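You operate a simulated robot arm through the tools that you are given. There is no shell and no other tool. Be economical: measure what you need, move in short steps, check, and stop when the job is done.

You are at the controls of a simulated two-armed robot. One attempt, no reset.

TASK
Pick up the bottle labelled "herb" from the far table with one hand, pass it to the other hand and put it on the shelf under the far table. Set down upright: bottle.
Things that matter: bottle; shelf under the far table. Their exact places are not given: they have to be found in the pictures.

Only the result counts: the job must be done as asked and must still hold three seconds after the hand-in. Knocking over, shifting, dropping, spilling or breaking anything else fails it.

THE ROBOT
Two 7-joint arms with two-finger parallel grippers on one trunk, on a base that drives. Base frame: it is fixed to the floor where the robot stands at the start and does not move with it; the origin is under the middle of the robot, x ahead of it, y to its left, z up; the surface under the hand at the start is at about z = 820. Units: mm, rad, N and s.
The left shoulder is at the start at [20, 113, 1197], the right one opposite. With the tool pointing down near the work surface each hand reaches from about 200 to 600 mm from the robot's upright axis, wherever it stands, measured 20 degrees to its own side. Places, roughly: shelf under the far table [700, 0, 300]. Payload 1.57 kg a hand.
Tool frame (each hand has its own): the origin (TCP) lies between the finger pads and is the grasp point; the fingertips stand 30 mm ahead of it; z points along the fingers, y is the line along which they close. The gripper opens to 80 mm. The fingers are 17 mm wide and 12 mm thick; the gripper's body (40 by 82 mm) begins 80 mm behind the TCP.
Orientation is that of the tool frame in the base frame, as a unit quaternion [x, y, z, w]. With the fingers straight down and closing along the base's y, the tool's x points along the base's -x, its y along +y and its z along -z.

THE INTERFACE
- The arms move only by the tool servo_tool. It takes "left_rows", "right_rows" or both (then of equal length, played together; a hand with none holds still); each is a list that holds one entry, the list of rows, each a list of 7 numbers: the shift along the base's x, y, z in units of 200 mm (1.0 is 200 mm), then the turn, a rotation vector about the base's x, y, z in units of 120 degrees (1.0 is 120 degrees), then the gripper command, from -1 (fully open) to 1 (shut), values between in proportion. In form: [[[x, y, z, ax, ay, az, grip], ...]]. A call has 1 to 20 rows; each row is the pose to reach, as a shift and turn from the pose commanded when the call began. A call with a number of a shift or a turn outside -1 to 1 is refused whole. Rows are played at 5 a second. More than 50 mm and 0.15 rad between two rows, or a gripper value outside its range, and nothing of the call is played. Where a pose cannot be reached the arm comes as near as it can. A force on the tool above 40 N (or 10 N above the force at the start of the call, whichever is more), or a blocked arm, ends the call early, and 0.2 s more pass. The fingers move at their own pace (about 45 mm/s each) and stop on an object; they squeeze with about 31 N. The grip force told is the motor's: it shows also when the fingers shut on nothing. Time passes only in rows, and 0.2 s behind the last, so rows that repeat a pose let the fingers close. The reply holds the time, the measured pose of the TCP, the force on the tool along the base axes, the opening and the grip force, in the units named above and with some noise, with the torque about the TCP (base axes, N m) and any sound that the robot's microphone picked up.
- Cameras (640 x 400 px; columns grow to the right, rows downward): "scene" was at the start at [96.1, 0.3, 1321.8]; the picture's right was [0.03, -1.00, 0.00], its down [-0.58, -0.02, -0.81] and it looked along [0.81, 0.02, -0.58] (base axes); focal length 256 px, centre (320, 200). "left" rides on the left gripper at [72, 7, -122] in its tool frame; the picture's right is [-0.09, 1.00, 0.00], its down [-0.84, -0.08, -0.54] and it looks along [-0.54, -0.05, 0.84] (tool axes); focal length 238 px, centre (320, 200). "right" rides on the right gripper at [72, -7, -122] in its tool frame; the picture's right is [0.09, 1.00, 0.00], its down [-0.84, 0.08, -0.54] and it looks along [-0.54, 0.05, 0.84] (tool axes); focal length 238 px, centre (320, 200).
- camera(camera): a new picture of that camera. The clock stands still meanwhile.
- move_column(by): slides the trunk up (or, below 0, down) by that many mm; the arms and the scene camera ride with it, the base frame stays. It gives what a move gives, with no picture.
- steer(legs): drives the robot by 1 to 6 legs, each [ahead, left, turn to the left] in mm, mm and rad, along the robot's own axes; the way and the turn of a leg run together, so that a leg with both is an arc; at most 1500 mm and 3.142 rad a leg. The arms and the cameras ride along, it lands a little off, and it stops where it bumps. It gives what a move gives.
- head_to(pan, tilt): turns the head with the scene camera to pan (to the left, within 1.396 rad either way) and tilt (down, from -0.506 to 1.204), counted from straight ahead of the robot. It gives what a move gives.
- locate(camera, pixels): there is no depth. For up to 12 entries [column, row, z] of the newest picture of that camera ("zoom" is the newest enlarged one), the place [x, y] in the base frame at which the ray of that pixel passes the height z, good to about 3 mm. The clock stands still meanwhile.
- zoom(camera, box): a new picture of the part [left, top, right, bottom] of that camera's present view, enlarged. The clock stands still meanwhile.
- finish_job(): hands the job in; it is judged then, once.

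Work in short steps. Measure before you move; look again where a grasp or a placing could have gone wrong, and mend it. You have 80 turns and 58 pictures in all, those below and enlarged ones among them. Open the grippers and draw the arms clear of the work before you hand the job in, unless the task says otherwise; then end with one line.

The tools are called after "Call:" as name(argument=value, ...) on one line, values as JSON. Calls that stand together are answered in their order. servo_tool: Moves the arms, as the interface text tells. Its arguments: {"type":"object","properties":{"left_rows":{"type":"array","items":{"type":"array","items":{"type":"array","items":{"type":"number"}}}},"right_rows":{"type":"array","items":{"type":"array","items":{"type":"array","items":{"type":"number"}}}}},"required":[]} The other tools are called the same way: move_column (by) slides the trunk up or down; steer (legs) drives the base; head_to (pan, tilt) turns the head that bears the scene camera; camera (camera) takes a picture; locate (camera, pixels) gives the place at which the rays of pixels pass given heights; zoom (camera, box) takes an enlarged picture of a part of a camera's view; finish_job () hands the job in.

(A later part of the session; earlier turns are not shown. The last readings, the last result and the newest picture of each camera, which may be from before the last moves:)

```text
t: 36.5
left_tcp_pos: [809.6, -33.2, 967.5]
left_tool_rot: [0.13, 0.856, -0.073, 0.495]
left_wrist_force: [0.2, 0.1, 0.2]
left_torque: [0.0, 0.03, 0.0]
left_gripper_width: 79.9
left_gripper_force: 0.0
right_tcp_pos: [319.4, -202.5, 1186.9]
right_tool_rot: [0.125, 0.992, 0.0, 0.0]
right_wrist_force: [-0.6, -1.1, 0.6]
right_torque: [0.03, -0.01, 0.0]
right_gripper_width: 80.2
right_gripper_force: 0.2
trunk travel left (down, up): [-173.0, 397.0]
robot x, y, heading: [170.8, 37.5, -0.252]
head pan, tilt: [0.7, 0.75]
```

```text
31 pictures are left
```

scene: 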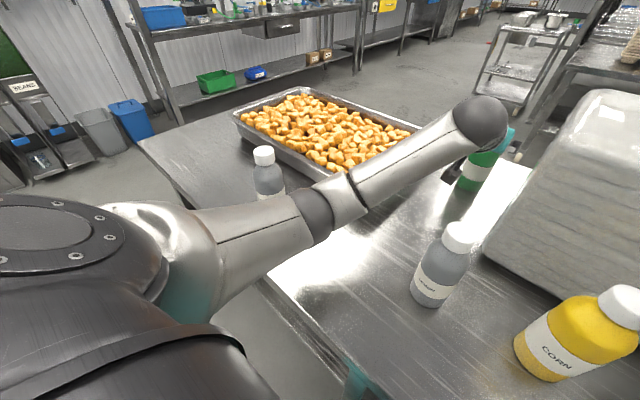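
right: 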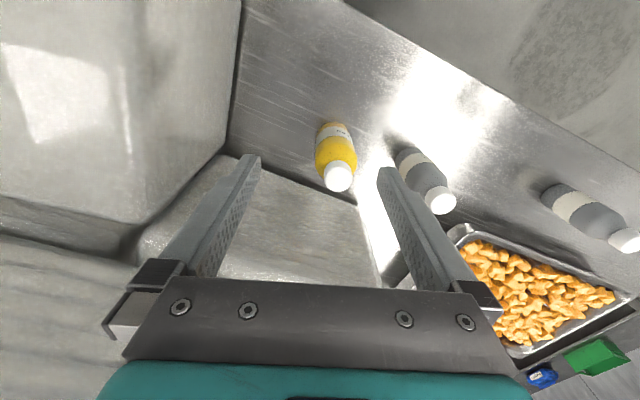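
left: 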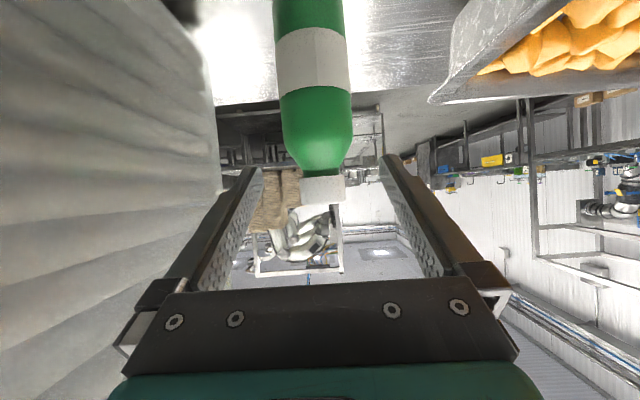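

The elbow sags to about z 940 here, so I will instead raise the trunk 40 mm, go up, and come straight down over the bottle with the arm more stretched (bottle is laterally centred between the fingers).

Call:
move_column(by=40)

Call:
servo_tool(left_rows=[[[0, 0, 0.15, 0, 0, 0, -1], [0, 0, 0.3, 0, 0, 0, -1], [0.1, -0.035, 0.3, 0, 0, 0, -1], [0.2, -0.07, 0.3, 0, 0, 0, -1], [0.25, -0.085, 0.3, 0, 0, 0, -1], [0.25, -0.085, 0.15, 0, 0, 0, -1], [0.25, -0.085, 0.0, 0, 0, 0, -1], [0.25, -0.085, 0.0, 0, 0, 0, -1]]])

Call:
camera(camera="scene")

Call:
camera(camera="left")

```text
t: 37.3
left_tcp_pos: [810.2, -32.9, 1007.9]
left_tool_rot: [0.133, 0.856, -0.075, 0.494]
left_wrist_force: [0.0, -0.7, 0.2]
left_torque: [0.03, -0.01, 0.01]
left_gripper_width: 80.0
left_gripper_force: 0.1
right_tcp_pos: [319.6, -201.7, 1225.9]
right_tool_rot: [0.125, 0.992, -0.001, 0.0]
right_wrist_force: [1.1, 1.3, -0.2]
right_torque: [-0.01, -0.02, 0.0]
right_gripper_width: 80.1
right_gripper_force: 0.0
trunk travel left (down, up): [-213.0, 357.0]
robot x, y, heading: [166.1, 40.2, -0.248]
head pan, tilt: [0.7, 0.75]
```

```text
t: 39.1
left_tcp_pos: [861.9, -51.3, 1007.3]
left_tool_rot: [0.132, 0.856, -0.075, 0.494]
left_wrist_force: [0.1, 0.0, 0.1]
left_torque: [0.01, 0.0, 0.04]
left_gripper_width: 80.0
left_gripper_force: 0.1
right_tcp_pos: [319.8, -202.2, 1226.9]
right_tool_rot: [0.124, 0.992, 0.001, 0.0]
right_wrist_force: [0.6, 0.6, -0.8]
right_torque: [-0.02, 0.02, 0.01]
right_gripper_width: 80.2
right_gripper_force: 0.0
trunk travel left (down, up): [-213.0, 357.0]
robot x, y, heading: [170.6, 36.4, -0.251]
head pan, tilt: [0.7, 0.75]
```

```text
30 pictures are left
```

scene: 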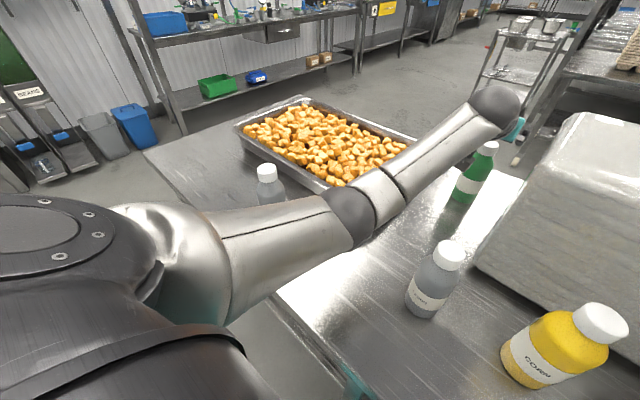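

```text
29 pictures are left
```

left: 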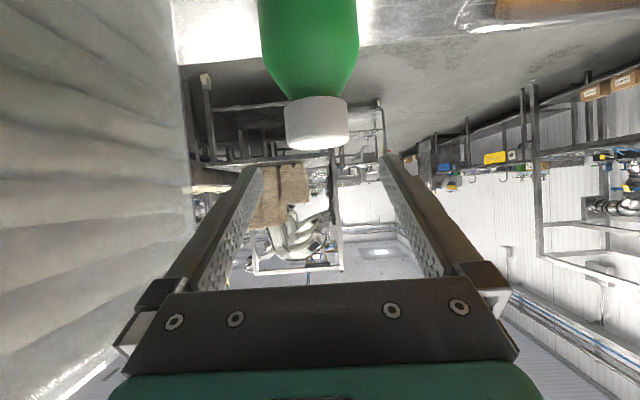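

The forearm would come too near the lemon bottle (t 156) on this line. I raise the hand, then shift the base 60 mm to the left and yaw the tool 15° more so the arm passes left of it.

Call:
servo_tool(left_rows=[[[0, 0, 0.1, 0, 0, 0, -1], [0, 0, 0.2, 0, 0, 0, -1], [-0.06, 0.02, 0.3, 0, 0, 0, -1], [-0.12, 0.04, 0.3, 0, 0, -0.04, -1], [-0.18, 0.06, 0.3, 0, 0, -0.08, -1], [-0.24, 0.08, 0.3, 0, 0, -0.125, -1], [-0.24, 0.08, 0.3, 0, 0, -0.125, -1]]])

Call:
steer(legs=[[-2, 60, 0]])

Call:
move_column(by=-30)

```text
t: 40.7
left_tcp_pos: [812.8, -33.2, 1069.4]
left_tool_rot: [0.243, 0.831, -0.139, 0.481]
left_wrist_force: [0.8, -0.3, 0.3]
left_torque: [-0.01, -0.02, 0.04]
left_gripper_width: 80.1
left_gripper_force: 0.1
right_tcp_pos: [320.8, -202.6, 1226.2]
right_tool_rot: [0.124, 0.992, 0.0, 0.0]
right_wrist_force: [-0.2, 0.1, -0.7]
right_torque: [0.01, 0.02, -0.01]
right_gripper_width: 80.0
right_gripper_force: 0.2
trunk travel left (down, up): [-213.0, 357.0]
robot x, y, heading: [173.1, 33.9, -0.25]
head pan, tilt: [0.7, 0.75]
```

```text
t: 41.7
left_tcp_pos: [825.6, 24.3, 1069.3]
left_tool_rot: [0.243, 0.831, -0.139, 0.48]
left_wrist_force: [0.8, -0.4, -0.8]
left_torque: [-0.03, -0.02, -0.03]
left_gripper_width: 80.0
left_gripper_force: 0.0
right_tcp_pos: [333.3, -144.5, 1227.5]
right_tool_rot: [0.126, 0.992, 0.0, 0.001]
right_wrist_force: [0.6, 0.3, -0.1]
right_torque: [0.0, 0.01, -0.01]
right_gripper_width: 79.9
right_gripper_force: 0.1
trunk travel left (down, up): [-213.0, 357.0]
robot x, y, heading: [179.9, 92.9, -0.252]
head pan, tilt: [0.7, 0.75]
```

```text
t: 42.4
left_tcp_pos: [825.4, 24.7, 1040.4]
left_tool_rot: [0.243, 0.831, -0.139, 0.48]
left_wrist_force: [0.6, -0.2, -0.2]
left_torque: [0.01, -0.02, -0.04]
left_gripper_width: 80.1
left_gripper_force: 0.0
right_tcp_pos: [332.4, -144.6, 1196.3]
right_tool_rot: [0.126, 0.992, 0.0, 0.0]
right_wrist_force: [0.1, -0.1, -0.5]
right_torque: [0.03, 0.03, 0.0]
right_gripper_width: 79.7
right_gripper_force: 0.0
trunk travel left (down, up): [-183.0, 387.0]
robot x, y, heading: [185.5, 95.8, -0.249]
head pan, tilt: [0.7, 0.75]
```

Now I go above the bottle (860,-50) at z 1000 and look.

Call:
servo_tool(left_rows=[[[0.06, -0.12, 0, 0, 0, 0, -1], [0.12, -0.25, 0, 0, 0, 0, -1], [0.175, -0.375, 0, 0, 0, 0, -1], [0.175, -0.375, -0.1, 0, 0, 0, -1], [0.175, -0.375, -0.2, 0, 0, 0, -1], [0.175, -0.375, -0.2, 0, 0, 0, -1]]])

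Call:
camera(camera="scene")

Call:
camera(camera="left")

```text
t: 43.8
left_tcp_pos: [859.8, -51.8, 999.7]
left_tool_rot: [0.243, 0.831, -0.139, 0.48]
left_wrist_force: [-0.3, 0.0, -0.1]
left_torque: [-0.01, 0.01, -0.01]
left_gripper_width: 80.0
left_gripper_force: 0.0
right_tcp_pos: [333.8, -144.5, 1196.9]
right_tool_rot: [0.125, 0.992, 0.0, 0.0]
right_wrist_force: [-0.8, 0.4, -0.5]
right_torque: [0.04, -0.03, -0.01]
right_gripper_width: 80.0
right_gripper_force: 0.0
trunk travel left (down, up): [-183.0, 387.0]
robot x, y, heading: [182.7, 95.2, -0.251]
head pan, tilt: [0.7, 0.75]
```

```text
28 pictures are left
```

scene: 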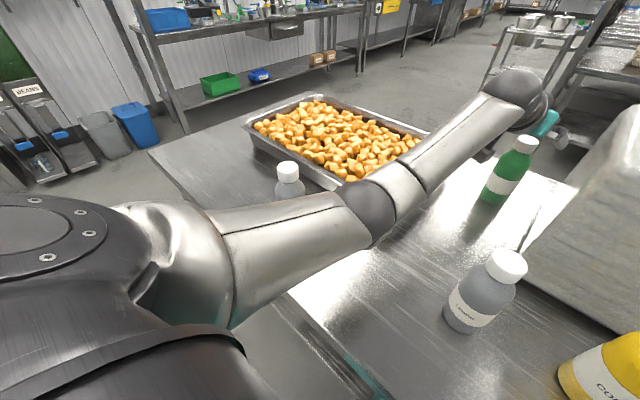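

```text
27 pictures are left
```

left: 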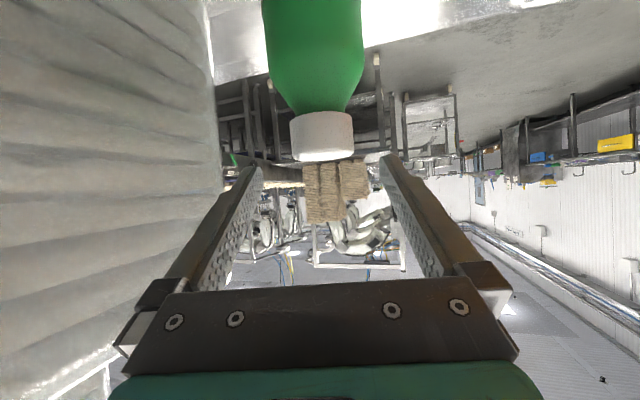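

The lemon bottle is now well clear and the cap is centred at (322,138). I check the cap position and then descend further.

Call:
locate(camera="left", pixels=[[323, 152, 968], [322, 138, 955], [289, 135, 955], [355, 135, 955]])

Call:
servo_tool(left_rows=[[[0, 0, -0.1, 0, 0, 0, -1], [0, 0, -0.2, 0, 0, 0, -1], [0, 0, -0.3, 0, 0, 0, -1], [0, 0, -0.4, 0, 0, 0, -1], [0, 0, -0.4, 0, 0, 0, -1]]])

Call:
camera(camera="scene")

Call:
camera(camera="left")

```text
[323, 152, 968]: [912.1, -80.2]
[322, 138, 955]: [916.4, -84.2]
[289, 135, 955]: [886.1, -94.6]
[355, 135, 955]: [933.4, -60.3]
```

```text
t: 45.0
left_tcp_pos: [860.6, -51.8, 919.2]
left_tool_rot: [0.243, 0.831, -0.139, 0.48]
left_wrist_force: [-0.4, -0.7, -0.9]
left_torque: [0.04, 0.03, -0.01]
left_gripper_width: 79.8
left_gripper_force: 0.2
right_tcp_pos: [332.9, -144.6, 1196.6]
right_tool_rot: [0.126, 0.992, 0.001, 0.0]
right_wrist_force: [0.1, 0.8, -0.5]
right_torque: [0.02, -0.05, 0.04]
right_gripper_width: 80.5
right_gripper_force: 0.2
trunk travel left (down, up): [-183.0, 387.0]
robot x, y, heading: [181.1, 91.5, -0.251]
head pan, tilt: [0.7, 0.75]
```

```text
26 pictures are left
```

scene: 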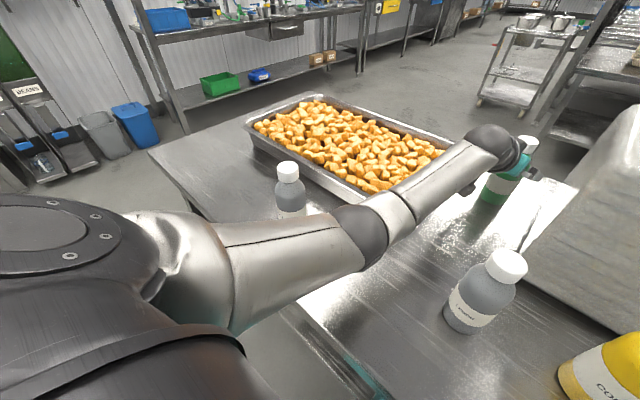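

```text
25 pictures are left
```

left: 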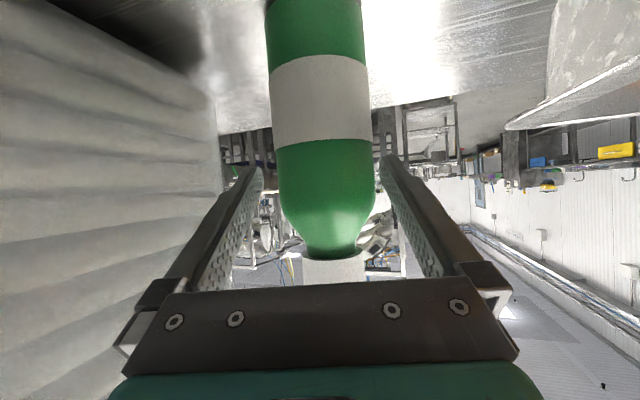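

Bottle is centred between fingers and TCP is ~10 mm beyond its axis. To keep the elbow high I raise the trunk 35 mm, then descend to grip height with a 10 mm back-off.

Call:
move_column(by=35)

Call:
servo_tool(left_rows=[[[-0.01, 0.006, -0.1, 0, 0, 0, -1], [-0.02, 0.012, -0.2, 0, 0, 0, -1], [-0.03, 0.018, -0.3, 0, 0, 0, -1], [-0.04, 0.025, -0.38, 0, 0, 0, -1], [-0.04, 0.025, -0.46, 0, 0, 0, -1], [-0.04, 0.025, -0.46, 0, 0, 0, -1]]])

Call:
camera(camera="scene")

Call:
camera(camera="left")

```text
t: 45.8
left_tcp_pos: [860.8, -52.1, 955.3]
left_tool_rot: [0.243, 0.831, -0.139, 0.48]
left_wrist_force: [0.6, 0.5, -0.6]
left_torque: [-0.01, 0.0, -0.03]
left_gripper_width: 80.0
left_gripper_force: 0.0
right_tcp_pos: [332.5, -144.9, 1231.8]
right_tool_rot: [0.125, 0.992, 0.0, 0.0]
right_wrist_force: [0.3, -0.5, 0.4]
right_torque: [0.03, -0.01, 0.0]
right_gripper_width: 80.1
right_gripper_force: 0.0
trunk travel left (down, up): [-218.0, 352.0]
robot x, y, heading: [182.9, 95.0, -0.25]
head pan, tilt: [0.7, 0.75]
```

```text
t: 47.2
left_tcp_pos: [852.7, -48.1, 862.6]
left_tool_rot: [0.242, 0.831, -0.138, 0.481]
left_wrist_force: [-0.8, 0.1, 0.5]
left_torque: [-0.03, 0.02, -0.01]
left_gripper_width: 79.9
left_gripper_force: 0.0
right_tcp_pos: [332.3, -144.6, 1231.9]
right_tool_rot: [0.126, 0.992, 0.001, -0.001]
right_wrist_force: [-0.7, -0.7, 0.4]
right_torque: [-0.02, 0.03, -0.04]
right_gripper_width: 80.2
right_gripper_force: 0.1
trunk travel left (down, up): [-218.0, 352.0]
robot x, y, heading: [184.1, 98.2, -0.248]
head pan, tilt: [0.7, 0.75]
```

```text
24 pictures are left
```

scene: 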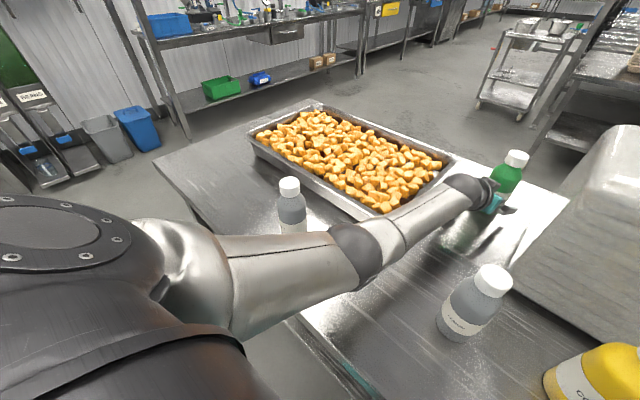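

```text
23 pictures are left
```

left: 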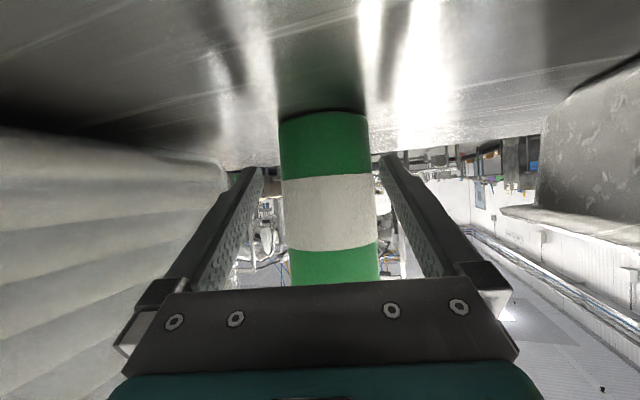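

The bottle stands between the fingers with TCP at label height. I close the left gripper.

Call:
servo_tool(left_rows=[[[0, 0, 0, 0, 0, 0, 1], [0, 0, 0, 0, 0, 0, 1], [0, 0, 0, 0, 0, 0, 1], [0, 0, 0, 0, 0, 0, 1], [0, 0, 0, 0, 0, 0, 1], [0, 0, 0, 0, 0, 0, 1]]])

```text
t: 48.6
left_tcp_pos: [852.5, -46.2, 861.9]
left_tool_rot: [0.243, 0.831, -0.139, 0.48]
left_wrist_force: [-0.5, -0.3, 0.4]
left_torque: [-0.01, 0.02, -0.04]
left_gripper_width: 56.9
left_gripper_force: 31.2
right_tcp_pos: [333.6, -144.8, 1231.8]
right_tool_rot: [0.125, 0.992, -0.001, 0.001]
right_wrist_force: [-0.7, 0.6, 0.1]
right_torque: [0.01, -0.01, 0.0]
right_gripper_width: 79.8
right_gripper_force: 0.0
trunk travel left (down, up): [-218.0, 352.0]
robot x, y, heading: [183.5, 95.8, -0.251]
head pan, tilt: [0.7, 0.75]
```

Held (56.9 mm, 31 N). I lift with the trunk by 220 mm, then drive 300 mm straight back from the table.

Call:
move_column(by=220)

Call:
steer(legs=[[-300, 16, 0]])

Call:
head_to(pan=0.2, tilt=0.65)

Call:
camera(camera="scene")

```text
t: 50.9
left_tcp_pos: [854.0, -47.2, 1082.1]
left_tool_rot: [0.242, 0.832, -0.139, 0.48]
left_wrist_force: [0.6, 0.9, -2.3]
left_torque: [0.01, 0.0, 0.0]
left_gripper_width: 56.6
left_gripper_force: 31.3
right_tcp_pos: [332.8, -144.4, 1450.8]
right_tool_rot: [0.126, 0.992, 0.0, 0.0]
right_wrist_force: [1.0, 0.4, -0.5]
right_torque: [0.03, 0.01, 0.01]
right_gripper_width: 80.1
right_gripper_force: 0.0
trunk travel left (down, up): [-438.0, 132.0]
robot x, y, heading: [184.7, 93.8, -0.252]
head pan, tilt: [0.7, 0.75]
```

```text
t: 53.0
left_tcp_pos: [565.2, 41.8, 1083.3]
left_tool_rot: [0.244, 0.831, -0.139, 0.48]
left_wrist_force: [-1.8, 0.3, -3.6]
left_torque: [0.03, 0.02, 0.02]
left_gripper_width: 56.9
left_gripper_force: 31.2
right_tcp_pos: [45.4, -53.5, 1450.6]
right_tool_rot: [0.126, 0.992, 0.0, 0.0]
right_wrist_force: [-0.4, -0.4, -0.7]
right_torque: [-0.01, -0.03, -0.01]
right_gripper_width: 80.3
right_gripper_force: 0.1
trunk travel left (down, up): [-438.0, 132.0]
robot x, y, heading: [-102.8, 189.8, -0.255]
head pan, tilt: [0.7, 0.75]
```

```text
t: 53.9
left_tcp_pos: [565.6, 41.8, 1083.2]
left_tool_rot: [0.243, 0.831, -0.139, 0.48]
left_wrist_force: [0.0, 0.0, -2.6]
left_torque: [0.05, 0.03, 0.01]
left_gripper_width: 56.9
left_gripper_force: 31.0
right_tcp_pos: [45.2, -54.2, 1451.6]
right_tool_rot: [0.125, 0.992, -0.001, 0.0]
right_wrist_force: [-1.1, 0.1, -0.1]
right_torque: [0.0, -0.04, 0.03]
right_gripper_width: 80.2
right_gripper_force: 0.1
trunk travel left (down, up): [-438.0, 132.0]
robot x, y, heading: [-108.2, 185.6, -0.253]
head pan, tilt: [0.201, 0.649]
```

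```text
22 pictures are left
```

scene: 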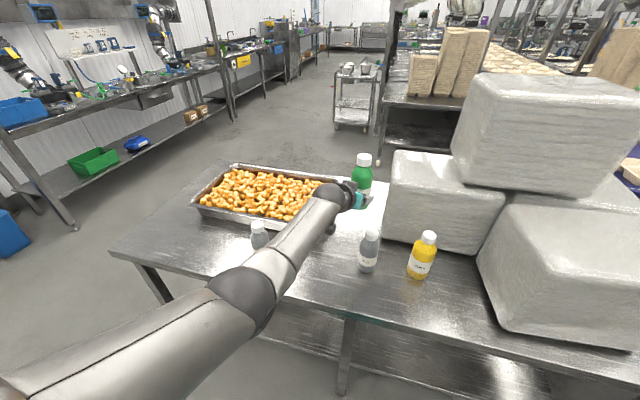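

The bottle is lifted and clear of everything. I bring it in toward the robot and turn the left hand so it comes from the left side.

Call:
servo_tool(left_rows=[[[-0.1, 0.016, 0.02, 0, 0, -0.035, 1], [-0.2, 0.033, 0.04, 0, 0, -0.07, 1], [-0.3, 0.05, 0.06, 0, 0, -0.105, 1], [-0.4, 0.066, 0.08, 0, 0, -0.14, 1], [-0.5, 0.083, 0.1, 0, 0, -0.175, 1], [-0.6, 0.1, 0.12, 0, 0, -0.21, 1], [-0.7, 0.116, 0.14, 0, 0, -0.245, 1], [-0.8, 0.133, 0.16, 0, 0, -0.28, 1], [-0.9, 0.15, 0.18, 0, 0, -0.315, 1], [-1.0, 0.166, 0.2, 0, 0, -0.35, 1], [-1.0, 0.166, 0.2, 0, 0, -0.35, 1]]])

Call:
camera(camera="scene")

```text
t: 56.3
left_tcp_pos: [363.8, 75.9, 1123.6]
left_tool_rot: [0.526, 0.689, -0.302, 0.397]
left_wrist_force: [-0.8, 0.3, -3.3]
left_torque: [0.02, -0.01, 0.03]
left_gripper_width: 56.7
left_gripper_force: 30.7
right_tcp_pos: [46.1, -55.2, 1452.4]
right_tool_rot: [0.126, 0.992, 0.0, 0.0]
right_wrist_force: [-0.4, 0.0, 0.2]
right_torque: [-0.01, 0.01, 0.01]
right_gripper_width: 79.9
right_gripper_force: 0.0
trunk travel left (down, up): [-438.0, 132.0]
robot x, y, heading: [-102.6, 185.5, -0.255]
head pan, tilt: [0.201, 0.649]
```

```text
21 pictures are left
```

scene: 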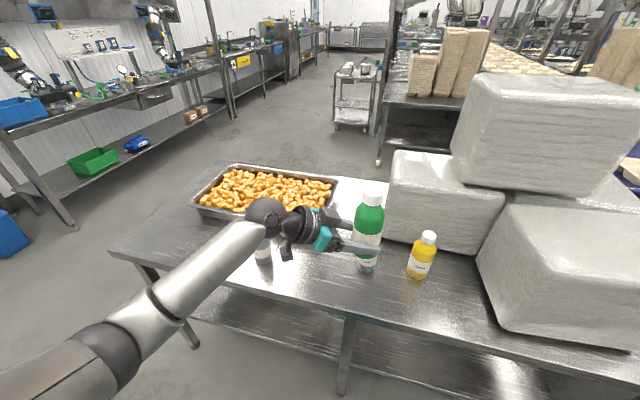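

Let me verify the label and the held pose with a zoom.

Call:
zoom(camera="scene", box=[310, 180, 430, 280])

Call:
locate(camera="scene", pixels=[[370, 203, 1225], [366, 268, 1082], [374, 190, 1230]])

```text
4.00 times, centred on (370, 230) of scene
```

zoom: 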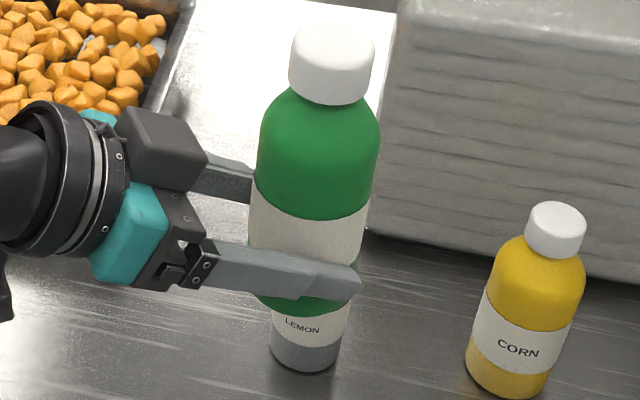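

```text
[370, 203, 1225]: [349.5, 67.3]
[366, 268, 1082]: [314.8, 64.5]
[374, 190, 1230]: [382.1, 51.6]
```

The green bottle is held upright, axis about (365,63), base z ≈1082. I turn the right hand (40° down, yawed 30° to the left of the robot) and bring it down to the right of the bottle.

Call:
servo_tool(right_rows=[[[0.055, -0.02, -0.075, 0.0004, -0.0421, 0.0234, -1], [0.11, -0.04, -0.15, 0.0008, -0.0842, 0.0468, -1], [0.165, -0.06, -0.225, 0.0011, -0.1264, 0.0702, -1], [0.22, -0.08, -0.3, 0.0015, -0.1685, 0.0936, -1], [0.275, -0.1, -0.375, 0.0019, -0.2106, 0.117, -1], [0.33, -0.12, -0.45, 0.0023, -0.2527, 0.1403, -1], [0.385, -0.14, -0.525, 0.0027, -0.2948, 0.1637, -1], [0.44, -0.16, -0.6, 0.003, -0.337, 0.1871, -1], [0.495, -0.18, -0.675, 0.0034, -0.3791, 0.2105, -1], [0.55, -0.2, -0.75, 0.0038, -0.4212, 0.2339, -1], [0.55, -0.2, -0.75, 0.0038, -0.4212, 0.2339, -1]]])

Call:
camera(camera="right")

```text
t: 58.7
left_tcp_pos: [365.4, 75.9, 1121.7]
left_tool_rot: [0.525, 0.689, -0.302, 0.398]
left_wrist_force: [1.0, -0.5, -1.9]
left_torque: [0.02, 0.04, 0.01]
left_gripper_width: 56.4
left_gripper_force: 31.2
right_tcp_pos: [172.8, -114.1, 1308.6]
right_tool_rot: [-0.123, 0.898, 0.058, 0.419]
right_wrist_force: [0.2, -0.9, -0.2]
right_torque: [-0.03, -0.04, 0.01]
right_gripper_width: 80.2
right_gripper_force: 0.0
right hand out of reach, approached as far as the arm can: row 7, 8, 9, 10, 11
trunk travel left (down, up): [-438.0, 132.0]
robot x, y, heading: [-104.9, 179.4, -0.253]
head pan, tilt: [0.201, 0.649]
```

```text
19 pictures are left
```

right: 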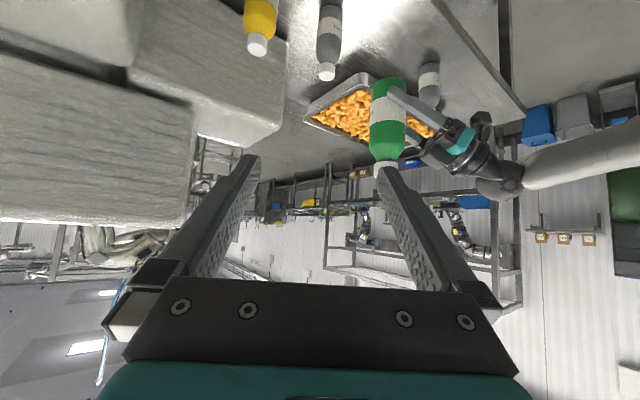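

Orientation is reached. I move the right hand to the pre-grasp point 130 mm back along its approach line.

Call:
servo_tool(right_rows=[[[0.09, 0.12, -0.06, 0, 0, 0, -1], [0.18, 0.25, -0.13, 0, 0, 0, -1], [0.26, 0.4, -0.19, 0, 0, 0, -1], [0.35, 0.57, -0.26, 0, 0, 0, -1], [0.44, 0.74, -0.325, 0, 0, 0, -1], [0.44, 0.74, -0.325, 0, 0, 0, -1]]])

Call:
camera(camera="right")

Call:
camera(camera="scene")

```text
t: 60.1
left_tcp_pos: [364.4, 74.7, 1123.1]
left_tool_rot: [0.526, 0.689, -0.302, 0.398]
left_wrist_force: [-0.5, -0.8, -2.4]
left_torque: [0.1, 0.02, 0.02]
left_gripper_width: 56.6
left_gripper_force: 31.3
right_tcp_pos: [261.9, 33.1, 1244.6]
right_tool_rot: [-0.122, 0.898, 0.057, 0.419]
right_wrist_force: [0.3, -0.5, -0.3]
right_torque: [0.01, 0.01, 0.03]
right_gripper_width: 80.0
right_gripper_force: 0.0
right hand out of reach, approached as far as the arm can: row 1, 2, 3, 4
trunk travel left (down, up): [-438.0, 132.0]
robot x, y, heading: [-105.4, 181.4, -0.255]
head pan, tilt: [0.201, 0.649]
```

```text
18 pictures are left
```

right: 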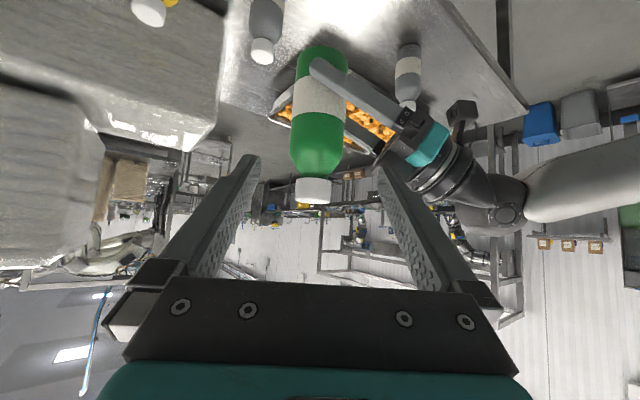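

```text
17 pictures are left
```

scene: 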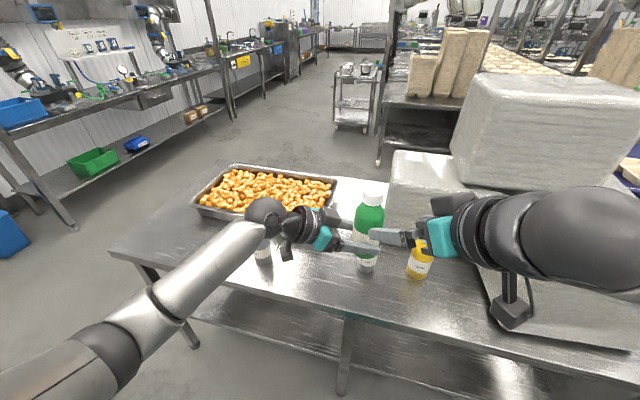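

The bottle axis lies within ~3 mm of the approach line (column 317 vs 320), piercing it ~76 mm above the base. I advance along the tool axis.

Call:
servo_tool(right_rows=[[[0.08, 0.0225, -0.07, 0, 0, 0, -1], [0.16, 0.045, -0.14, 0, 0, 0, -1], [0.24, 0.0675, -0.21, 0, 0, 0, -1], [0.32, 0.09, -0.28, 0, 0, 0, -1], [0.4, 0.1125, -0.35, 0, 0, 0, -1], [0.4, 0.1125, -0.35, 0, 0, 0, -1]]])

Call:
camera(camera="right")

Call:
zoom(camera="scene", box=[290, 170, 470, 290])

```text
t: 61.5
left_tcp_pos: [364.7, 76.1, 1122.5]
left_tool_rot: [0.525, 0.689, -0.301, 0.398]
left_wrist_force: [-0.3, -0.1, -3.2]
left_torque: [0.01, 0.0, 0.0]
left_gripper_width: 56.5
left_gripper_force: 30.4
right_tcp_pos: [340.7, 57.3, 1174.4]
right_tool_rot: [-0.123, 0.898, 0.057, 0.419]
right_wrist_force: [0.6, 1.0, -1.5]
right_torque: [0.0, 0.02, -0.01]
right_gripper_width: 80.1
right_gripper_force: 0.0
trunk travel left (down, up): [-438.0, 132.0]
robot x, y, heading: [-102.2, 185.0, -0.252]
head pan, tilt: [0.201, 0.649]
```

```text
16 pictures are left
```

right: 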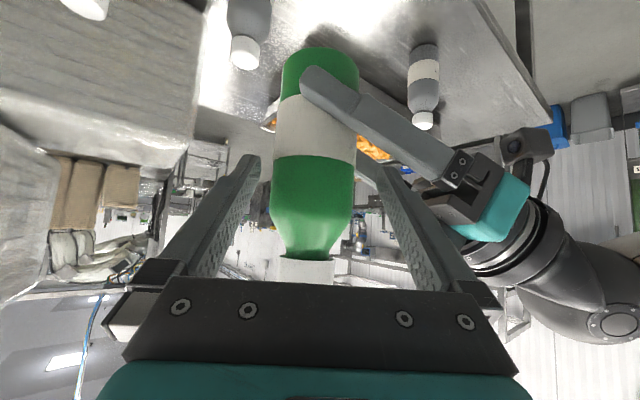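

```text
3.33 times, centred on (380, 230) of scene
```

zoom: 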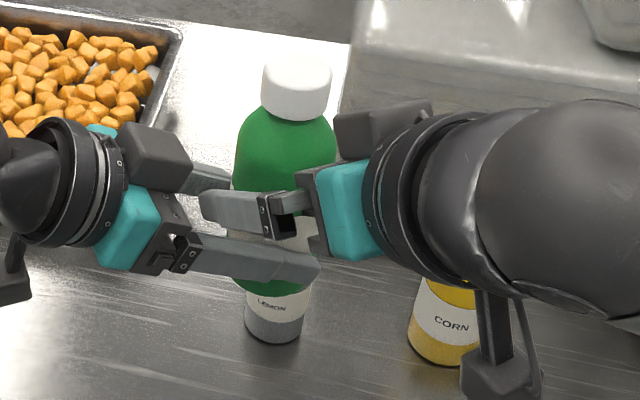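

Bottle is 5 mm off to the image left and ~28 mm ahead. I correct sideways, advance 20 mm, then close the right gripper.

Call:
servo_tool(right_rows=[[[0.0065, -0.024, 0, 0, 0, 0, -0.85], [0.04, -0.015, -0.03, 0, 0, 0, -0.8], [0.075, -0.006, -0.06, 0, 0, 0, -0.8], [0.103, 0.0025, -0.085, 0, 0, 0, -0.8], [0.103, 0.0025, -0.085, 0, 0, 0, -0.8]]])

Call:
camera(camera="right")

```text
t: 62.7
left_tcp_pos: [364.1, 76.3, 1121.4]
left_tool_rot: [0.524, 0.689, -0.301, 0.399]
left_wrist_force: [0.7, 0.3, -2.8]
left_torque: [0.03, -0.01, -0.03]
left_gripper_width: 56.3
left_gripper_force: 31.0
right_tcp_pos: [360.5, 58.2, 1157.6]
right_tool_rot: [-0.122, 0.898, 0.057, 0.419]
right_wrist_force: [0.6, -0.2, -0.3]
right_torque: [-0.01, 0.0, -0.04]
right_gripper_width: 71.9
right_gripper_force: 0.0
trunk travel left (down, up): [-438.0, 132.0]
robot x, y, heading: [-105.4, 185.0, -0.255]
head pan, tilt: [0.201, 0.649]
```

```text
14 pictures are left
```

right: 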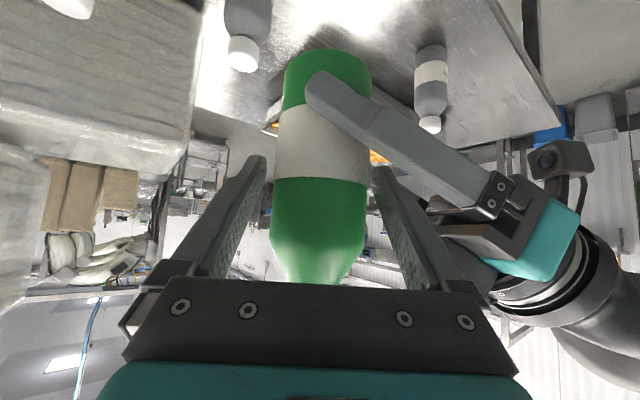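

Centred now. I close the right gripper.

Call:
servo_tool(right_rows=[[[0, 0, 0, 0, 0, 0, 1], [0, 0, 0, 0, 0, 0, 1], [0, 0, 0, 0, 0, 0, 1], [0, 0, 0, 0, 0, 0, 1], [0, 0, 0, 0, 0, 0, 1]]])

```text
t: 63.9
left_tcp_pos: [365.8, 74.8, 1121.9]
left_tool_rot: [0.526, 0.688, -0.302, 0.398]
left_wrist_force: [0.8, -2.5, -2.4]
left_torque: [0.48, 0.13, -0.23]
left_gripper_width: 56.4
left_gripper_force: 31.2
right_tcp_pos: [360.6, 58.2, 1157.1]
right_tool_rot: [-0.122, 0.898, 0.057, 0.419]
right_wrist_force: [-0.8, 2.4, 0.4]
right_torque: [-0.34, -0.13, 0.26]
right_gripper_width: 57.1
right_gripper_force: 30.9
trunk travel left (down, up): [-438.0, 132.0]
robot x, y, heading: [-105.2, 185.3, -0.253]
head pan, tilt: [0.201, 0.649]
```

Both hands hold the bottle. I open the left gripper and retreat it along its own axis.

Call:
servo_tool(left_rows=[[[0, 0, 0, 0, 0, 0, -0.9], [0, 0, 0, 0, 0, 0, -0.9], [0, 0, 0, 0, 0, 0, -0.9], [-0.035, 0.125, 0.075, 0, 0, 0, -0.9], [-0.07, 0.25, 0.15, 0, 0, 0, -0.9], [-0.105, 0.375, 0.225, 0, 0, 0, -0.9], [-0.14, 0.5, 0.3, 0, 0, 0, -0.9], [-0.175, 0.625, 0.375, 0, 0, 0, -0.9], [-0.21, 0.75, 0.45, 0, 0, 0, -0.9], [-0.21, 0.75, 0.45, 0, 0, 0, -0.9]]])

Call:
camera(camera="scene")

```text
t: 66.1
left_tcp_pos: [321.5, 224.4, 1213.4]
left_tool_rot: [0.525, 0.689, -0.302, 0.398]
left_wrist_force: [0.3, -0.5, -0.7]
left_torque: [-0.03, -0.02, -0.02]
left_gripper_width: 76.0
left_gripper_force: 0.0
right_tcp_pos: [360.1, 58.0, 1156.7]
right_tool_rot: [-0.122, 0.898, 0.058, 0.419]
right_wrist_force: [-0.2, 0.8, -0.4]
right_torque: [0.0, 0.0, 0.0]
right_gripper_width: 56.7
right_gripper_force: 31.3
trunk travel left (down, up): [-438.0, 132.0]
robot x, y, heading: [-103.9, 185.2, -0.256]
head pan, tilt: [0.201, 0.649]
```

```text
13 pictures are left
```

scene: 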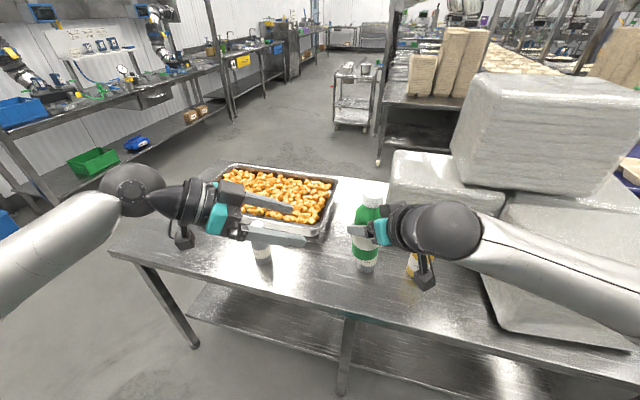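

The right hand holds the bottle alone. I drive back 100 mm, then move the left hand up and back and the right hand inward, turning it to point straight ahead.

Call:
steer(legs=[[-100, 5, 0]])

Call:
servo_tool(left_rows=[[[-0.06, 0.02, 0.12, 0, 0, 0, -0.9], [-0.12, 0.04, 0.24, 0, 0, 0, -0.9], [-0.18, 0.06, 0.36, 0, 0, 0, -0.9], [-0.24, 0.08, 0.48, 0, 0, 0, -0.9], [-0.3, 0.1, 0.6, 0, 0, 0, -0.9], [-0.36, 0.12, 0.72, 0, 0, 0, -0.9], [-0.42, 0.13, 0.84, 0, 0, 0, -0.9], [-0.48, 0.15, 0.95, 0, 0, 0, -0.9], [-0.48, 0.15, 0.95, 0, 0, 0, -0.9]]], right_rows=[[[-0.05, -0.05, 0, 0, 0, -0.031, 1], [-0.1, -0.11, 0, 0, 0, -0.062, 1], [-0.155, -0.165, 0, 0, 0, -0.094, 1], [-0.21, -0.22, 0, 0, 0, -0.125, 1], [-0.26, -0.27, 0, 0, 0, -0.156, 1], [-0.31, -0.33, 0, 0, 0, -0.188, 1], [-0.365, -0.38, 0, 0, 0, -0.219, 1], [-0.42, -0.435, 0, 0, 0, -0.25, 1], [-0.42, -0.435, 0, 0, 0, -0.25, 1]]])

Call:
head_to(pan=0.0, tilt=0.85)

Call:
camera(camera="scene")

```text
t: 67.3
left_tcp_pos: [223.5, 256.2, 1213.9]
left_tool_rot: [0.525, 0.688, -0.302, 0.399]
left_wrist_force: [0.4, 0.2, 0.2]
left_torque: [-0.02, 0.02, 0.01]
left_gripper_width: 76.0
left_gripper_force: 0.1
right_tcp_pos: [263.9, 88.3, 1157.8]
right_tool_rot: [-0.122, 0.898, 0.057, 0.418]
right_wrist_force: [-0.4, 0.8, -0.2]
right_torque: [-0.03, 0.0, -0.02]
right_gripper_width: 56.8
right_gripper_force: 30.9
trunk travel left (down, up): [-438.0, 132.0]
robot x, y, heading: [-195.9, 219.0, -0.254]
head pan, tilt: [0.201, 0.649]
```

```text
t: 69.3
left_tcp_pos: [129.5, 285.6, 1405.8]
left_tool_rot: [0.524, 0.689, -0.301, 0.399]
left_wrist_force: [0.5, -0.3, 0.0]
left_torque: [-0.01, -0.02, 0.03]
left_gripper_width: 76.0
left_gripper_force: 0.1
right_tcp_pos: [181.2, 0.5, 1158.0]
right_tool_rot: [0.115, 0.899, -0.053, 0.418]
right_wrist_force: [0.1, -0.4, 0.0]
right_torque: [-0.01, 0.07, 0.01]
right_gripper_width: 56.6
right_gripper_force: 30.7
trunk travel left (down, up): [-438.0, 132.0]
robot x, y, heading: [-196.8, 218.3, -0.251]
head pan, tilt: [0.201, 0.649]
```

```text
t: 70.0
left_tcp_pos: [129.8, 285.7, 1405.2]
left_tool_rot: [0.525, 0.688, -0.303, 0.398]
left_wrist_force: [-0.5, -0.3, -0.3]
left_torque: [-0.02, 0.01, -0.02]
left_gripper_width: 76.0
left_gripper_force: 0.0
right_tcp_pos: [181.2, 1.3, 1158.5]
right_tool_rot: [0.114, 0.899, -0.053, 0.419]
right_wrist_force: [0.1, -0.4, 0.0]
right_torque: [0.0, 0.05, 0.02]
right_gripper_width: 57.1
right_gripper_force: 31.1
trunk travel left (down, up): [-438.0, 132.0]
robot x, y, heading: [-200.8, 217.7, -0.254]
head pan, tilt: [0.0, 0.85]
```

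```text
12 pictures are left
```

scene: 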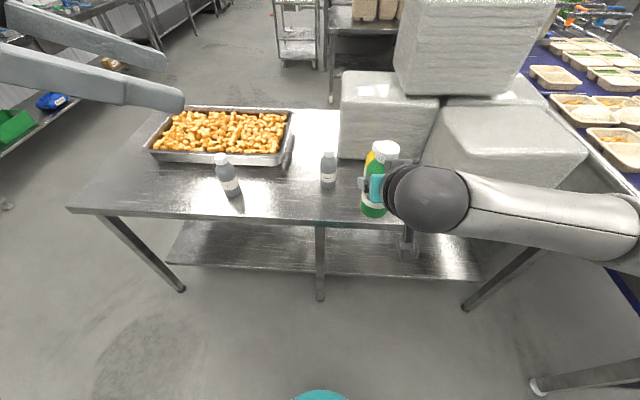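

The shelf is visible with front edge from (167,263) to (480,281). I measure shelf, legs and the conveyor to the right of the right elbow.

Call:
locate(camera="scene", pixels=[[167, 263, 300], [320, 272, 300], [480, 281, 300], [195, 222, 300], [320, 300, 0], [466, 309, 0], [184, 291, 0], [537, 390, 0], [638, 215, 780], [320, 225, 820], [605, 190, 1100], [640, 290, 780]])

Call:
head_to(pan=-0.9, tilt=0.75)

Call:
camera(camera="scene")

```text
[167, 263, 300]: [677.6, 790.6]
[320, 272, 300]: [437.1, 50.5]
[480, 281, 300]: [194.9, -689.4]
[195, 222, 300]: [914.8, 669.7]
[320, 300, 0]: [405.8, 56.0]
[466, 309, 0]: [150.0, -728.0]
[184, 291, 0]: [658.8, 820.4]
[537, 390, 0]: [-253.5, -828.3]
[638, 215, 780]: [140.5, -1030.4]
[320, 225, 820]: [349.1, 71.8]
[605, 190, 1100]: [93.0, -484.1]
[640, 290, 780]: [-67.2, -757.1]
```

```text
t: 71.2
left_tcp_pos: [128.3, 285.3, 1405.7]
left_tool_rot: [0.525, 0.689, -0.301, 0.399]
left_wrist_force: [0.0, -0.2, -1.3]
left_torque: [0.01, 0.03, 0.0]
left_gripper_width: 76.2
left_gripper_force: 0.1
right_tcp_pos: [180.4, 0.6, 1157.4]
right_tool_rot: [0.114, 0.899, -0.054, 0.419]
right_wrist_force: [0.3, -0.1, -0.7]
right_torque: [0.02, -0.01, 0.01]
right_gripper_width: 56.6
right_gripper_force: 31.0
trunk travel left (down, up): [-438.0, 132.0]
robot x, y, heading: [-198.7, 217.2, -0.256]
head pan, tilt: [-0.901, 0.75]
```

```text
11 pictures are left
```

scene: 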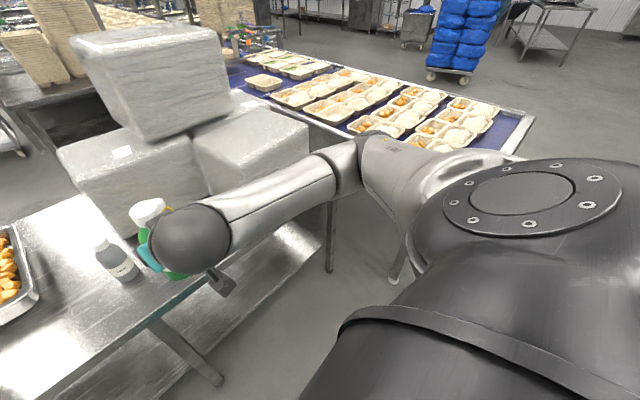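

Surroundings on the right are clear. I lower the trunk fully (the bottle is in front of the table edge).

Call:
move_column(by=-430)

Call:
servo_tool(right_rows=[[[0, 0, -0.12, 0, 0, 0, 1], [0, 0, -0.24, 0, 0, 0, 1], [0, 0, -0.36, 0, 0, 0, 1], [0, 0, -0.48, 0, 0, 0, 1], [0, 0, -0.6, 0, 0, 0, 1], [0, 0, -0.72, 0, 0, 0, 1], [0, 0, -0.84, 0, 0, 0, 1], [0, 0, -0.84, 0, 0, 0, 1]]], left_rows=[[[0, 0, 0.12, 0, 0, 0, -0.9], [0, 0, 0.24, 0, 0, 0, -0.9], [0, 0, 0.36, 0, 0, 0, -0.9], [0, 0, 0.48, 0, 0, 0, -0.9], [0, 0, 0.6, 0, 0, 0, -0.9], [0, 0, 0.72, 0, 0, 0, -0.9], [0, 0, 0.84, 0, 0, 0, -0.9], [0, 0, 0.84, 0, 0, 0, -0.9]]])

Call:
head_to(pan=-0.1, tilt=0.8)

Call:
camera(camera="scene")

```text
refused: -430 is not a number from -400 to 400
```

```text
t: 73.0
left_tcp_pos: [129.4, 285.7, 1569.9]
left_tool_rot: [0.526, 0.688, -0.303, 0.397]
left_wrist_force: [-1.1, -0.3, 0.6]
left_torque: [-0.01, 0.0, -0.02]
left_gripper_width: 76.3
left_gripper_force: 0.0
right_tcp_pos: [203.4, 34.7, 1015.2]
right_tool_rot: [0.118, 0.902, -0.061, 0.412]
right_wrist_force: [0.1, 0.0, 0.3]
right_torque: [0.04, 0.0, 0.01]
right_gripper_width: 56.7
right_gripper_force: 31.0
right hand out of reach, approached as far as the arm can: row 4, 5, 6, 7, 8
trunk travel left (down, up): [-438.0, 132.0]
robot x, y, heading: [-202.8, 217.0, -0.254]
head pan, tilt: [-0.901, 0.75]
```

```text
t: 74.1
left_tcp_pos: [131.3, 284.5, 1570.7]
left_tool_rot: [0.525, 0.688, -0.303, 0.398]
left_wrist_force: [0.5, 0.5, 0.4]
left_torque: [0.0, 0.01, 0.01]
left_gripper_width: 76.2
left_gripper_force: 0.0
right_tcp_pos: [202.7, 35.9, 1015.9]
right_tool_rot: [0.119, 0.902, -0.06, 0.411]
right_wrist_force: [0.3, -0.2, 0.1]
right_torque: [0.01, 0.01, 0.01]
right_gripper_width: 56.7
right_gripper_force: 31.1
trunk travel left (down, up): [-438.0, 132.0]
robot x, y, heading: [-199.7, 219.7, -0.25]
head pan, tilt: [-0.099, 0.799]
```

```text
10 pictures are left
```

scene: 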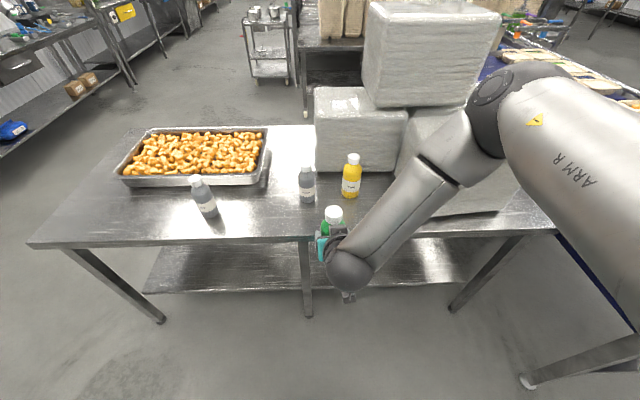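

The arm hit a joint limit when lowering by itself; at this pose I lower the trunk instead (the bottle is ~100 mm in front of the table edge).

Call:
move_column(by=-400)

Call:
move_column(by=-38)

Call:
camera(camera="scene")

```text
t: 78.0
left_tcp_pos: [129.9, 286.2, 1170.2]
left_tool_rot: [0.525, 0.689, -0.302, 0.399]
left_wrist_force: [0.3, 0.0, 0.8]
left_torque: [0.03, -0.01, 0.02]
left_gripper_width: 75.7
left_gripper_force: 0.1
right_tcp_pos: [203.3, 34.0, 615.8]
right_tool_rot: [0.118, 0.901, -0.06, 0.412]
right_wrist_force: [-0.8, -0.3, 0.6]
right_torque: [0.03, 0.03, 0.01]
right_gripper_width: 56.6
right_gripper_force: 31.1
trunk travel left (down, up): [-38.0, 532.0]
robot x, y, heading: [-200.0, 216.3, -0.251]
head pan, tilt: [-0.099, 0.799]
```

```text
t: 78.8
left_tcp_pos: [130.9, 286.4, 1131.6]
left_tool_rot: [0.525, 0.689, -0.302, 0.399]
left_wrist_force: [0.6, 0.4, 0.3]
left_torque: [0.0, 0.03, 0.0]
left_gripper_width: 76.1
left_gripper_force: 0.0
right_tcp_pos: [204.0, 35.2, 578.9]
right_tool_rot: [0.118, 0.901, -0.06, 0.413]
right_wrist_force: [-0.1, 0.2, -0.9]
right_torque: [0.03, 0.03, 0.01]
right_gripper_width: 56.6
right_gripper_force: 31.2
trunk travel left (down, up): [0.0, 570.0]
robot x, y, heading: [-195.7, 217.0, -0.255]
head pan, tilt: [-0.099, 0.799]
```

```text
9 pictures are left
```

scene: 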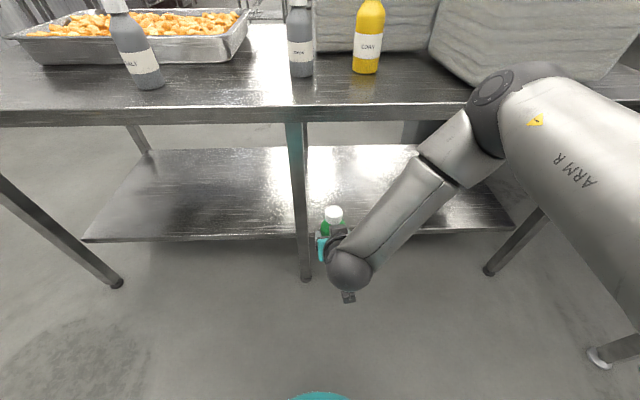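

Now the shelf is seen well. I extend the right hand outward and to the right, away from the centre leg, staying below the tabletop level.

Call:
locate(camera="scene", pixels=[[200, 238, 300], [200, 238, 260], [450, 231, 300], [450, 231, 260], [200, 149, 300], [450, 146, 300], [302, 280, 0], [295, 122, 820]])

Call:
servo_tool(right_rows=[[[0.05, -0.066, -0.01, 0, 0, 0, 1], [0.11, -0.133, -0.03, 0, 0, 0, 1], [0.165, -0.2, -0.05, 0, 0, 0, 1], [0.22, -0.266, -0.08, 0, 0, 0, 1], [0.275, -0.333, -0.1, 0, 0, 0, 1], [0.33, -0.4, -0.12, 0, 0, 0, 1], [0.385, -0.466, -0.14, 0, 0, 0, 1], [0.44, -0.532, -0.16, 0, 0, 0, 1], [0.44, -0.532, -0.16, 0, 0, 0, 1]]])

```text
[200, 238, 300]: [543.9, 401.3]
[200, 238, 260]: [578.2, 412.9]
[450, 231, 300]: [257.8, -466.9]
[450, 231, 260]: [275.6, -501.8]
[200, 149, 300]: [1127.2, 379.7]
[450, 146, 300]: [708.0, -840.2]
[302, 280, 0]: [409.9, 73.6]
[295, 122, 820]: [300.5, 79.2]
```

```text
t: 80.8
left_tcp_pos: [129.4, 287.6, 1132.7]
left_tool_rot: [0.526, 0.689, -0.302, 0.398]
left_wrist_force: [0.5, 0.7, -0.6]
left_torque: [-0.03, 0.0, -0.06]
left_gripper_width: 76.0
left_gripper_force: 0.0
right_tcp_pos: [310.5, -45.4, 564.9]
right_tool_rot: [0.118, 0.901, -0.061, 0.412]
right_wrist_force: [-0.6, 0.0, -0.4]
right_torque: [0.0, 0.04, 0.0]
right_gripper_width: 56.5
right_gripper_force: 31.0
right hand out of reach, approached as far as the arm can: row 2, 3, 4, 5, 6, 7, 8, 9
trunk travel left (down, up): [0.0, 570.0]
robot x, y, heading: [-200.0, 212.5, -0.252]
head pan, tilt: [-0.099, 0.799]
```

Shelf front lies at about n≈405–415. The arm follows with small errors; I continue outward and down.

Call:
servo_tool(right_rows=[[[0.06, -0.06, -0.05, 0, 0, 0, 1], [0.12, -0.12, -0.1, 0, 0, 0, 1], [0.18, -0.18, -0.15, 0, 0, 0, 1], [0.24, -0.235, -0.2, 0, 0, 0, 1], [0.24, -0.235, -0.3, 0, 0, 0, 1], [0.24, -0.235, -0.4, 0, 0, 0, 1], [0.24, -0.235, -0.4, 0, 0, 0, 1]]])

Call:
camera(camera="scene")

```text
t: 82.4
left_tcp_pos: [129.9, 284.7, 1132.4]
left_tool_rot: [0.525, 0.689, -0.302, 0.399]
left_wrist_force: [-0.4, 1.2, -0.6]
left_torque: [0.01, 0.02, 0.03]
left_gripper_width: 75.9
left_gripper_force: 0.1
right_tcp_pos: [357.1, -92.5, 484.9]
right_tool_rot: [0.118, 0.902, -0.06, 0.411]
right_wrist_force: [0.1, -1.0, 0.6]
right_torque: [0.01, 0.02, 0.02]
right_gripper_width: 56.6
right_gripper_force: 30.9
trunk travel left (down, up): [0.0, 570.0]
robot x, y, heading: [-199.9, 215.0, -0.253]
head pan, tilt: [-0.099, 0.799]
```

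```text
8 pictures are left
```

scene: 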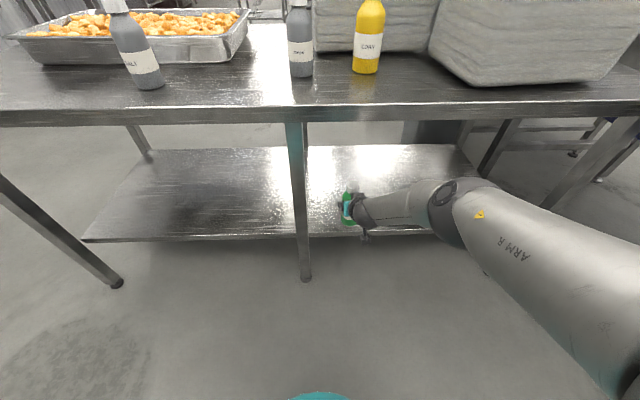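

The bottle hangs in front of the shelf, base ≈ 408, beneath the tabletop. I drive forward 160 mm so it comes over the shelf.

Call:
steer(legs=[[160, -8, 0]])

Call:
camera(camera="scene")

```text
t: 83.8
left_tcp_pos: [282.8, 237.9, 1132.5]
left_tool_rot: [0.525, 0.689, -0.302, 0.398]
left_wrist_force: [0.3, -1.0, -0.6]
left_torque: [0.02, 0.01, -0.03]
left_gripper_width: 75.9
left_gripper_force: 0.0
right_tcp_pos: [510.4, -140.0, 483.9]
right_tool_rot: [0.118, 0.902, -0.06, 0.412]
right_wrist_force: [0.6, -0.2, -0.1]
right_torque: [0.02, 0.02, -0.03]
right_gripper_width: 56.6
right_gripper_force: 31.1
trunk travel left (down, up): [0.0, 570.0]
robot x, y, heading: [-51.4, 166.4, -0.254]
head pan, tilt: [-0.099, 0.799]
```

```text
7 pictures are left
```

scene: 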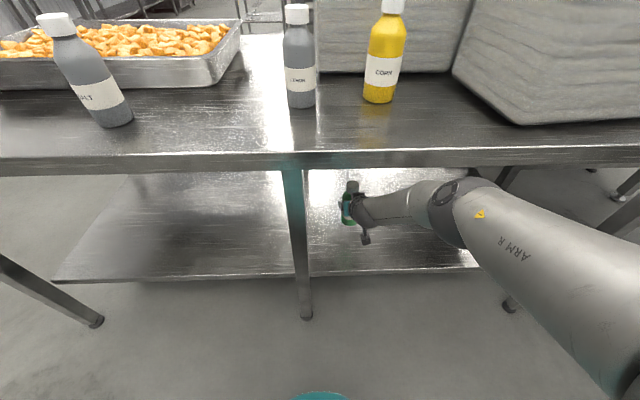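

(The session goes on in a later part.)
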